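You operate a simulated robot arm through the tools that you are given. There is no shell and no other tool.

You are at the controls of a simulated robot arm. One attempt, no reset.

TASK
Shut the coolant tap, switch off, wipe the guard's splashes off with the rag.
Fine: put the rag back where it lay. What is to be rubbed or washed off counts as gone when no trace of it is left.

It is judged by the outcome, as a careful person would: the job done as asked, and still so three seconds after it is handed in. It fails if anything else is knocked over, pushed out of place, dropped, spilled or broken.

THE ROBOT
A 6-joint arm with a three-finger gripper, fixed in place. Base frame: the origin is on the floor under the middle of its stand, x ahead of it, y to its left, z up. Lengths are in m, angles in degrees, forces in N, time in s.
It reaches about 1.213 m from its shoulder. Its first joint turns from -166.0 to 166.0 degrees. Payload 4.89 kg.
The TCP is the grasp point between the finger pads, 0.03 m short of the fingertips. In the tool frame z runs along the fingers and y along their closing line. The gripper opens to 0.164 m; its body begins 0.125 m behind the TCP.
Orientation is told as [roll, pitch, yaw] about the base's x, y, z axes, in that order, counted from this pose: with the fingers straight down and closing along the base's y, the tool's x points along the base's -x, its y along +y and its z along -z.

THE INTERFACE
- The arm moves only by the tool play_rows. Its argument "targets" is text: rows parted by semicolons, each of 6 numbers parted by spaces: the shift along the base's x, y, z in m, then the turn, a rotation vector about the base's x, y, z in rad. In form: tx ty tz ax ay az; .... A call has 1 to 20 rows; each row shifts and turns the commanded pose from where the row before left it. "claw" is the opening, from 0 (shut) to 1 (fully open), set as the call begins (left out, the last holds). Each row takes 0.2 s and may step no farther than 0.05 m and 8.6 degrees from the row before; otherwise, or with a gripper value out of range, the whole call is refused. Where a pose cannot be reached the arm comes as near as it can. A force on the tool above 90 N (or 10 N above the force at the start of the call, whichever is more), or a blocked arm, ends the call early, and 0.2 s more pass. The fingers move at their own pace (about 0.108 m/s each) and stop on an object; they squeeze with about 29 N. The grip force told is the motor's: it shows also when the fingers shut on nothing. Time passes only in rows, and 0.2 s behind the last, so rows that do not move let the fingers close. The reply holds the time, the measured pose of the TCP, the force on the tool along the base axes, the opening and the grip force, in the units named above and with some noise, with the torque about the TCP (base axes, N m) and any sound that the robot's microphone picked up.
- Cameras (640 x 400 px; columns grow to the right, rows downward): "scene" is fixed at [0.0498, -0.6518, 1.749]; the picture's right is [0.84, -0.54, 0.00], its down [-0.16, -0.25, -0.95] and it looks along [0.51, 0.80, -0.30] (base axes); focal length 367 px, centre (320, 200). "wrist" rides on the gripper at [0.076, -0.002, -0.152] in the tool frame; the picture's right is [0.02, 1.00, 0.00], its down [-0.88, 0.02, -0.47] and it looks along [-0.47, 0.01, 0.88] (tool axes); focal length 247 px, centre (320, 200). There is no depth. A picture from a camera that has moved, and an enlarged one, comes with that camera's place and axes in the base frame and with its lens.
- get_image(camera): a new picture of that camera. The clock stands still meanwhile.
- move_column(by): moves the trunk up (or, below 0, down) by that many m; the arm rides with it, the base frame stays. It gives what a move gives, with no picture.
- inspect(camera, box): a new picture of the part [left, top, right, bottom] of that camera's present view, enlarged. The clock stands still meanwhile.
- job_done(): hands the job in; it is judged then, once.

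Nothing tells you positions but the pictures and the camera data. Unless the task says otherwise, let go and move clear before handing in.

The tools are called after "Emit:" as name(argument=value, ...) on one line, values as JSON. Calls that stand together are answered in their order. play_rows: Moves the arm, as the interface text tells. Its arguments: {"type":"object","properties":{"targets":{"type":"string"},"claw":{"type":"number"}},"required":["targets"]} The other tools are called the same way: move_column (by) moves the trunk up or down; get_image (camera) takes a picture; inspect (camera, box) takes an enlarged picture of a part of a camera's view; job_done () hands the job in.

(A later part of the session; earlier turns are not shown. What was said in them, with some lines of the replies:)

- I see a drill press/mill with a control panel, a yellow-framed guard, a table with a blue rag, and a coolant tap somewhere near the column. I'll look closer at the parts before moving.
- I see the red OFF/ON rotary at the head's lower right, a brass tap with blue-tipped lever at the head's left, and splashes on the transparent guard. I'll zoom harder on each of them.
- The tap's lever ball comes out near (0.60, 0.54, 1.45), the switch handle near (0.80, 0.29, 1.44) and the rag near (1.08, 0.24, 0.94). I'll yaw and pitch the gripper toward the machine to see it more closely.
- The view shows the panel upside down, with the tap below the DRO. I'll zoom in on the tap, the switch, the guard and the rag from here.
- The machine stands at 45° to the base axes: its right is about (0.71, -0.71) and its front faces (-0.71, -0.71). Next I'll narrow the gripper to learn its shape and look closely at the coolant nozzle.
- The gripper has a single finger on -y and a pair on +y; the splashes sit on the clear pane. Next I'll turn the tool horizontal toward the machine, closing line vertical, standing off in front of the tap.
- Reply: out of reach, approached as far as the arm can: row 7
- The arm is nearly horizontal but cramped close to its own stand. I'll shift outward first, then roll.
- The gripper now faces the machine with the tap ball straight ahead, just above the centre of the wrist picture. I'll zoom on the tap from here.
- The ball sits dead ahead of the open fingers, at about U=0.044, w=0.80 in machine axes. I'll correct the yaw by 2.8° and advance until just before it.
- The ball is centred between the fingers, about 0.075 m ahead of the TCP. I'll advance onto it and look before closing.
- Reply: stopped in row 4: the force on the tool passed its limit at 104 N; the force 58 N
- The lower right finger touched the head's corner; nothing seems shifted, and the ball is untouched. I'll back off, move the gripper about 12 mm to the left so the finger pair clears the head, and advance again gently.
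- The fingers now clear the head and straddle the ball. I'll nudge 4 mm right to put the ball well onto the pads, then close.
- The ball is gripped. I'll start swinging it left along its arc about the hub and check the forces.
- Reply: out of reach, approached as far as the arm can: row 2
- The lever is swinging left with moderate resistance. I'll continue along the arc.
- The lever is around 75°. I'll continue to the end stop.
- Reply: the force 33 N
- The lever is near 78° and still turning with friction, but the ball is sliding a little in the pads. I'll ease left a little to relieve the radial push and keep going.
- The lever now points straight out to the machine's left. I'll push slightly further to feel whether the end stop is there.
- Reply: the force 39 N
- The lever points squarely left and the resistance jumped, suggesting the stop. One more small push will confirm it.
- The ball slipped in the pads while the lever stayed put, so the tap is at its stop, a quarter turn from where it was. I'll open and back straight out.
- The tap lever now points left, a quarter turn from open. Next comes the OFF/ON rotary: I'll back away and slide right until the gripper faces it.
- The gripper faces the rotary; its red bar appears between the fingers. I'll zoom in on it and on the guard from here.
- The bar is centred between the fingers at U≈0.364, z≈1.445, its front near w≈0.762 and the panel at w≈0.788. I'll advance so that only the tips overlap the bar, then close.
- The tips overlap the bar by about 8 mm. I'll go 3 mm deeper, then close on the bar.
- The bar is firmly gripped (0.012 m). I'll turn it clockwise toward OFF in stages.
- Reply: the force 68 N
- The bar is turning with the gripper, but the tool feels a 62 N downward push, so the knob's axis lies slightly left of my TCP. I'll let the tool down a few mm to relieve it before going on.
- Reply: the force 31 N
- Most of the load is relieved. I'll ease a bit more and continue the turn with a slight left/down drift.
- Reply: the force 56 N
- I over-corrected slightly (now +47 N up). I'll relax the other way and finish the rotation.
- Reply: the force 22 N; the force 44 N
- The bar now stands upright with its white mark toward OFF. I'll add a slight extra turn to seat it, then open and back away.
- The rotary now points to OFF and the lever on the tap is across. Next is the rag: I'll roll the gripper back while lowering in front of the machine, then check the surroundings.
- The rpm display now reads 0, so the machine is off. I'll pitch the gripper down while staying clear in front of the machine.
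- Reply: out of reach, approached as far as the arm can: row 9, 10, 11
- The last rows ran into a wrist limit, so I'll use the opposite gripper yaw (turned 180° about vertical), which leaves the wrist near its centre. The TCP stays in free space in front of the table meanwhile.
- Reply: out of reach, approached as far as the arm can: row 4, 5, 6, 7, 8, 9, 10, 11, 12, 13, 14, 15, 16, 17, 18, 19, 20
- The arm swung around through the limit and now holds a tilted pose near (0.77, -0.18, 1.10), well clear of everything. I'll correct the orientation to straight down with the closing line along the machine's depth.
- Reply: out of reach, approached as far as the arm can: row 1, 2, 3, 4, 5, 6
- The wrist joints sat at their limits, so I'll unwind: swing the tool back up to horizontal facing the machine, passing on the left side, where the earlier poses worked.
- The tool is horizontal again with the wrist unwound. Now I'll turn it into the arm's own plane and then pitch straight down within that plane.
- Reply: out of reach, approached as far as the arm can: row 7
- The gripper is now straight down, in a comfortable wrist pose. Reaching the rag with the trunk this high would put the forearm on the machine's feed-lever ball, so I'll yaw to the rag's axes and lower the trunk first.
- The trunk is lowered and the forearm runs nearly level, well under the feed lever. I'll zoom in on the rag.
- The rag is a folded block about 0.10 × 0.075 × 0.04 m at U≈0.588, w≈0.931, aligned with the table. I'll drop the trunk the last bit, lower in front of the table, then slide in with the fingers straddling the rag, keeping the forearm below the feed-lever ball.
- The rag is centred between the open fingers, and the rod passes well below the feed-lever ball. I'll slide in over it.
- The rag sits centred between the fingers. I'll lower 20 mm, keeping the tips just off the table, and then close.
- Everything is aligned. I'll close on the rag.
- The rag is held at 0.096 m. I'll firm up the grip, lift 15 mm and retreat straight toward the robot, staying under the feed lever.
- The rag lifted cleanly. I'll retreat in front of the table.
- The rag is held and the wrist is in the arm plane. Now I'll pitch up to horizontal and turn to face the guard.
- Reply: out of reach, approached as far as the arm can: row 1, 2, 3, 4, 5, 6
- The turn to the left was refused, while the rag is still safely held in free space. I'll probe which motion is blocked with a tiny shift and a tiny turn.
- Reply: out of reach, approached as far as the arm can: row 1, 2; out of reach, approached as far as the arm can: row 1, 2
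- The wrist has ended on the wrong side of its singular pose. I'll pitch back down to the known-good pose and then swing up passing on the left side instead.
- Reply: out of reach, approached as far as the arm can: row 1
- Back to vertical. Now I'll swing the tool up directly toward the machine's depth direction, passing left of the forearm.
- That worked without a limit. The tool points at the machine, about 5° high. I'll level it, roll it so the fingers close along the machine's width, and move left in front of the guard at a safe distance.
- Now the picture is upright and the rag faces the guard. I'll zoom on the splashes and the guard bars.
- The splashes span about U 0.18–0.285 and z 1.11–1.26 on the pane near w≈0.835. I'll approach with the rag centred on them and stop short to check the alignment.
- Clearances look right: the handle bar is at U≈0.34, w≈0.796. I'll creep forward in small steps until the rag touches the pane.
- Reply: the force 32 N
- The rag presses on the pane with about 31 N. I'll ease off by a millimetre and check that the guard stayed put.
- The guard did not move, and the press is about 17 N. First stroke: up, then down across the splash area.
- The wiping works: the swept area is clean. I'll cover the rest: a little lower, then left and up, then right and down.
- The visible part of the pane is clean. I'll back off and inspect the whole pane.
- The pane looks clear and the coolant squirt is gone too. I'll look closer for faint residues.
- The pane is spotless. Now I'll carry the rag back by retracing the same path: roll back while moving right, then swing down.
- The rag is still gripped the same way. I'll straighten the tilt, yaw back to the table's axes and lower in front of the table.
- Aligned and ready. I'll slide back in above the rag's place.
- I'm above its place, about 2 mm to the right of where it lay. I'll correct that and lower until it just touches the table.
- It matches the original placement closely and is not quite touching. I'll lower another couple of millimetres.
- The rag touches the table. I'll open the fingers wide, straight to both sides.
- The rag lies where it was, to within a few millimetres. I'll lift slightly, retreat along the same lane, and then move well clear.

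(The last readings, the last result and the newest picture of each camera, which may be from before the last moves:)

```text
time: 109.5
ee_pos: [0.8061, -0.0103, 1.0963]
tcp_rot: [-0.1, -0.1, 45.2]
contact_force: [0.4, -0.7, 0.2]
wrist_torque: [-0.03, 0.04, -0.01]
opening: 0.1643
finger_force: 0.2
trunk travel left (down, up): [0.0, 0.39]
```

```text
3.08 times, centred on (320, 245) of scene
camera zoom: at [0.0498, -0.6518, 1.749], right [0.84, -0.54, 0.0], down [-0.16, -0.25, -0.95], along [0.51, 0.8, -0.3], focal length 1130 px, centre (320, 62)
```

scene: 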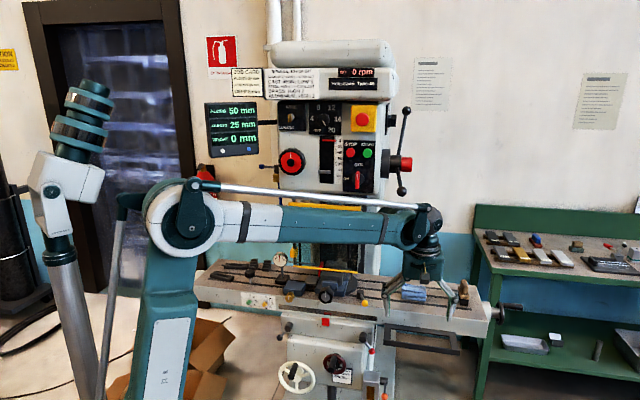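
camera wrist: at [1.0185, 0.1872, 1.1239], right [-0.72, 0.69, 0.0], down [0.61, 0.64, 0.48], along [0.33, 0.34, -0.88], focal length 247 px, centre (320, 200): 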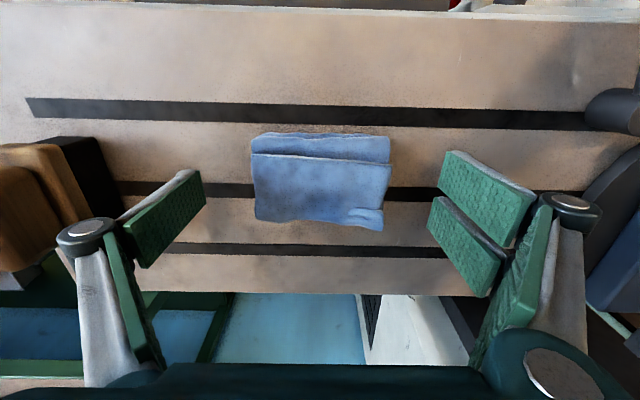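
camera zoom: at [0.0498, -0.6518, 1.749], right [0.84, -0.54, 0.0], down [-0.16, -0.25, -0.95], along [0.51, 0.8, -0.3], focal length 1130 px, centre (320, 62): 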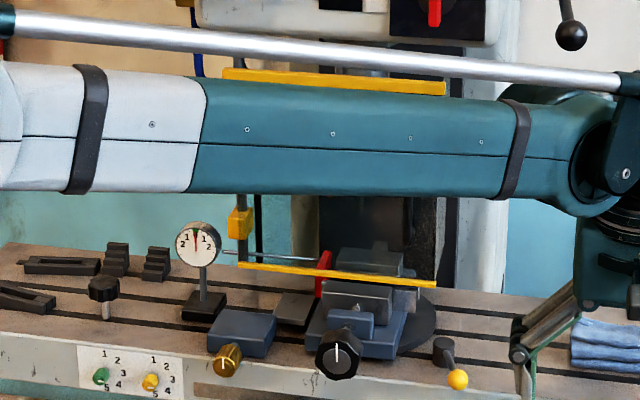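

All looks as it should: rag in place, switch at OFF, 0 rpm, tap lever across. I'll raise the trunk back and pull the arm away to get a last unobstructed look at the guard and tap.

Emit:
move_column(by=0.225)

Emit:
play_rows(targets="-0.025 0.01 0.02 0 0 -0.1; -0.025 0.01 0.02 0 0 -0.1; -0.025 0.01 0.02 0 0 -0.1; -0.025 0.01 0.02 0 0 -0.1; -0.025 0.01 0.02 0 0 -0.1; -0.025 0.015 0.02 0 0 -0.1; -0.03 0.015 0.02 0 0 -0.1; -0.03 0.015 0.02 0 0 -0.086; -0.03 0.015 0.02 0 0 0; -0.03 0.02 0.02 0 0 0; -0.03 0.02 0.02 0 0 0; -0.03 0.02 0.02 0 0 0; -0.03 0.02 0.02 0 0 0; -0.03 0.02 0.02 0 0 0; -0.03 0.02 0.01 0 0 0")

Emit:
get_image(camera="scene")

```text
time: 111.9
ee_pos: [0.8059, -0.0116, 1.3221]
tcp_rot: [0.0, 0.0, 45.1]
contact_force: [0.0, -0.4, -1.0]
wrist_torque: [0.02, -0.02, -0.03]
opening: 0.1642
finger_force: 0.0
trunk travel left (down, up): [-0.225, 0.165]
```

```text
time: 115.1
ee_pos: [0.3861, 0.2188, 1.6133]
tcp_rot: [0.1, -0.2, 0.1]
contact_force: [0.4, 0.1, -0.2]
wrist_torque: [0.0, 0.11, -0.01]
opening: 0.1638
finger_force: 0.0
trunk travel left (down, up): [-0.225, 0.165]
```

```text
taken
```

scene: 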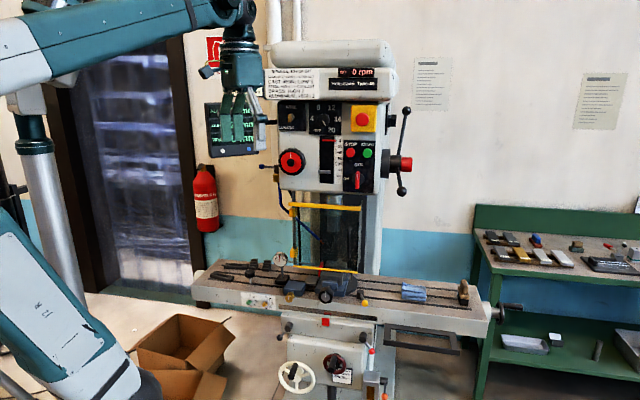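

The view is clear again. I'll check the pane, the tap and the rag one last time.

Emit:
inspect(camera="scene", box=[285, 195, 375, 275])

Emit:
inspect(camera="scene", box=[305, 220, 355, 260])

Emit:
inspect(camera="scene", box=[250, 150, 310, 190])

Emit:
inspect(camera="scene", box=[340, 250, 520, 350])

Emit:
get_image(camera="wrist")

```text
5.00 times, centred on (330, 235) of scene
camera zoom: at [0.0498, -0.6518, 1.749], right [0.84, -0.54, 0.0], down [-0.16, -0.25, -0.95], along [0.51, 0.8, -0.3], focal length 1837 px, centre (270, 25)
```

zoom: 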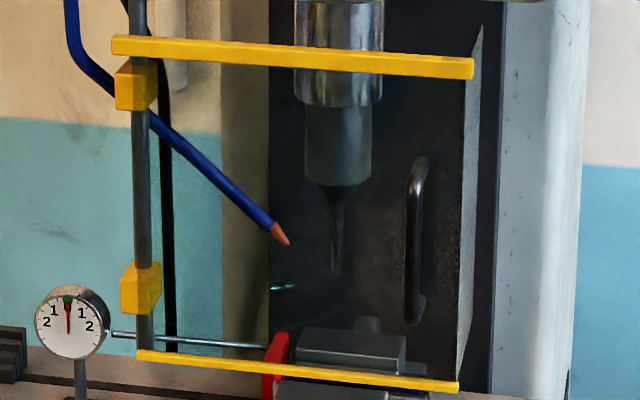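

```text
10.00 times, centred on (330, 240) of scene
camera zoom: at [0.0498, -0.6518, 1.749], right [0.84, -0.54, 0.0], down [-0.16, -0.25, -0.95], along [0.51, 0.8, -0.3], focal length 3674 px, centre (220, -200)
```

zoom: 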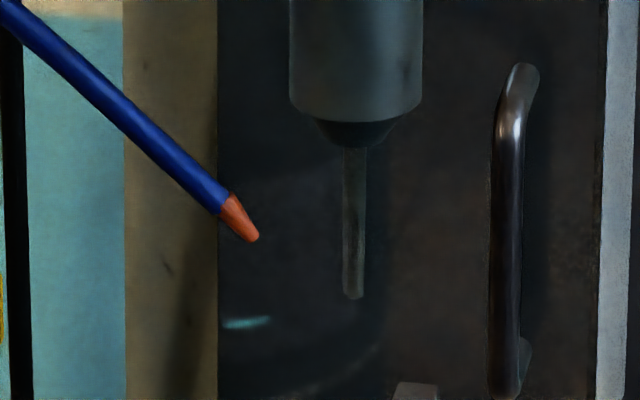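

```text
10.00 times, centred on (280, 170) of scene
camera zoom: at [0.0498, -0.6518, 1.749], right [0.84, -0.54, 0.0], down [-0.16, -0.25, -0.95], along [0.51, 0.8, -0.3], focal length 3674 px, centre (720, 500)
```

zoom: 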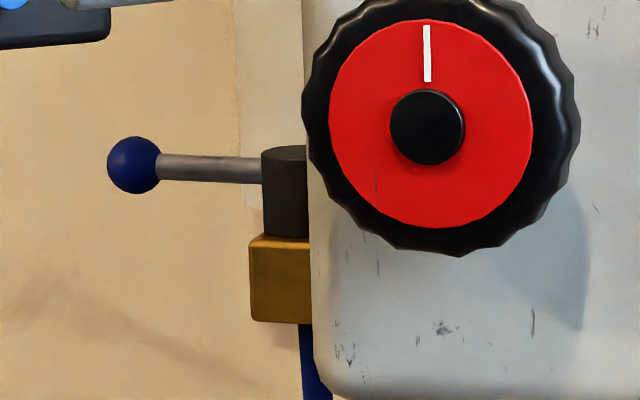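

```text
3.56 times, centred on (430, 300) of scene
camera zoom: at [0.0498, -0.6518, 1.749], right [0.84, -0.54, 0.0], down [-0.16, -0.25, -0.95], along [0.51, 0.8, -0.3], focal length 1306 px, centre (-71, -156)
```

zoom: 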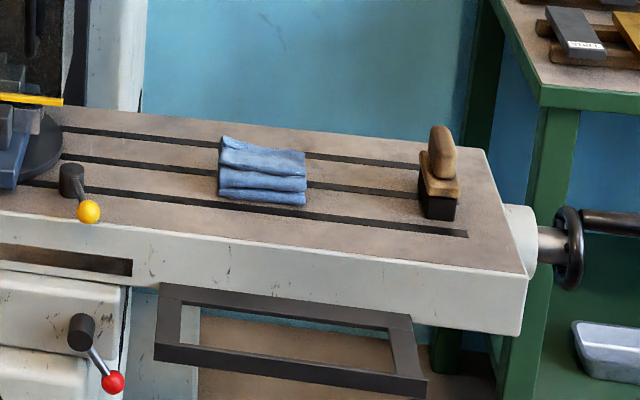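

```text
taken
camera wrist: at [0.31, 0.2155, 1.7649], right [-0.02, 1.0, 0.0], down [0.88, 0.02, 0.47], along [0.47, 0.01, -0.88], focal length 247 px, centre (320, 200)
```

wrist: 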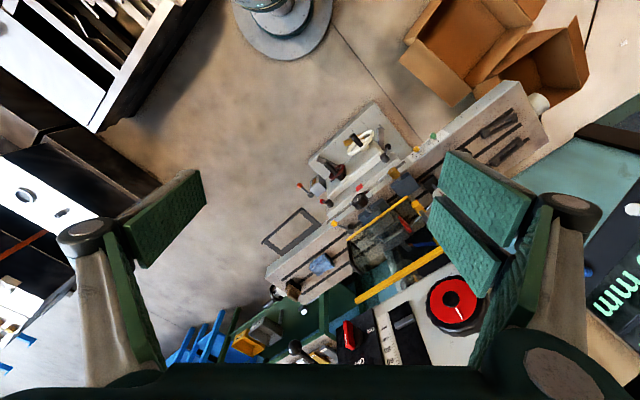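

All three jobs check out. The tap lever is a quarter turn across at its stop, the switch points to OFF and the display reads 0 rpm. The pane shows no splashes, and the small cyan glint there is only a reflection. The rag lies where it was, and the arm is clear, so I'm handing in.

Emit:
job_done()

```text
The job is handed in.
```

The coolant tap is shut, the machine is switched off, the guard is wiped clean, and the rag is back where it lay. The job is handed in.

- **Tap:** The lever is turned a quarter turn to its stop and points to the machine's left. I saw no coolant flowing before or after, so I judged it shut by the stop alone.
- **Switch:** The red rotary points to OFF and the display reads 0 rpm.
- **Guard:** In the enlarged pictures I found no splashes left on the pane. A small cyan glint remains, but it was there at the start and comes and goes with the arm's position. I took it for a reflection.
- **Rag:** It is within a few millimetres of its original place, turned by about 2 degrees.

While I was lining up on the tap, a finger bumped the machine head's front corner at about 104 N. I saw nothing marked or shifted there. The arm ended open and clear of the machine.
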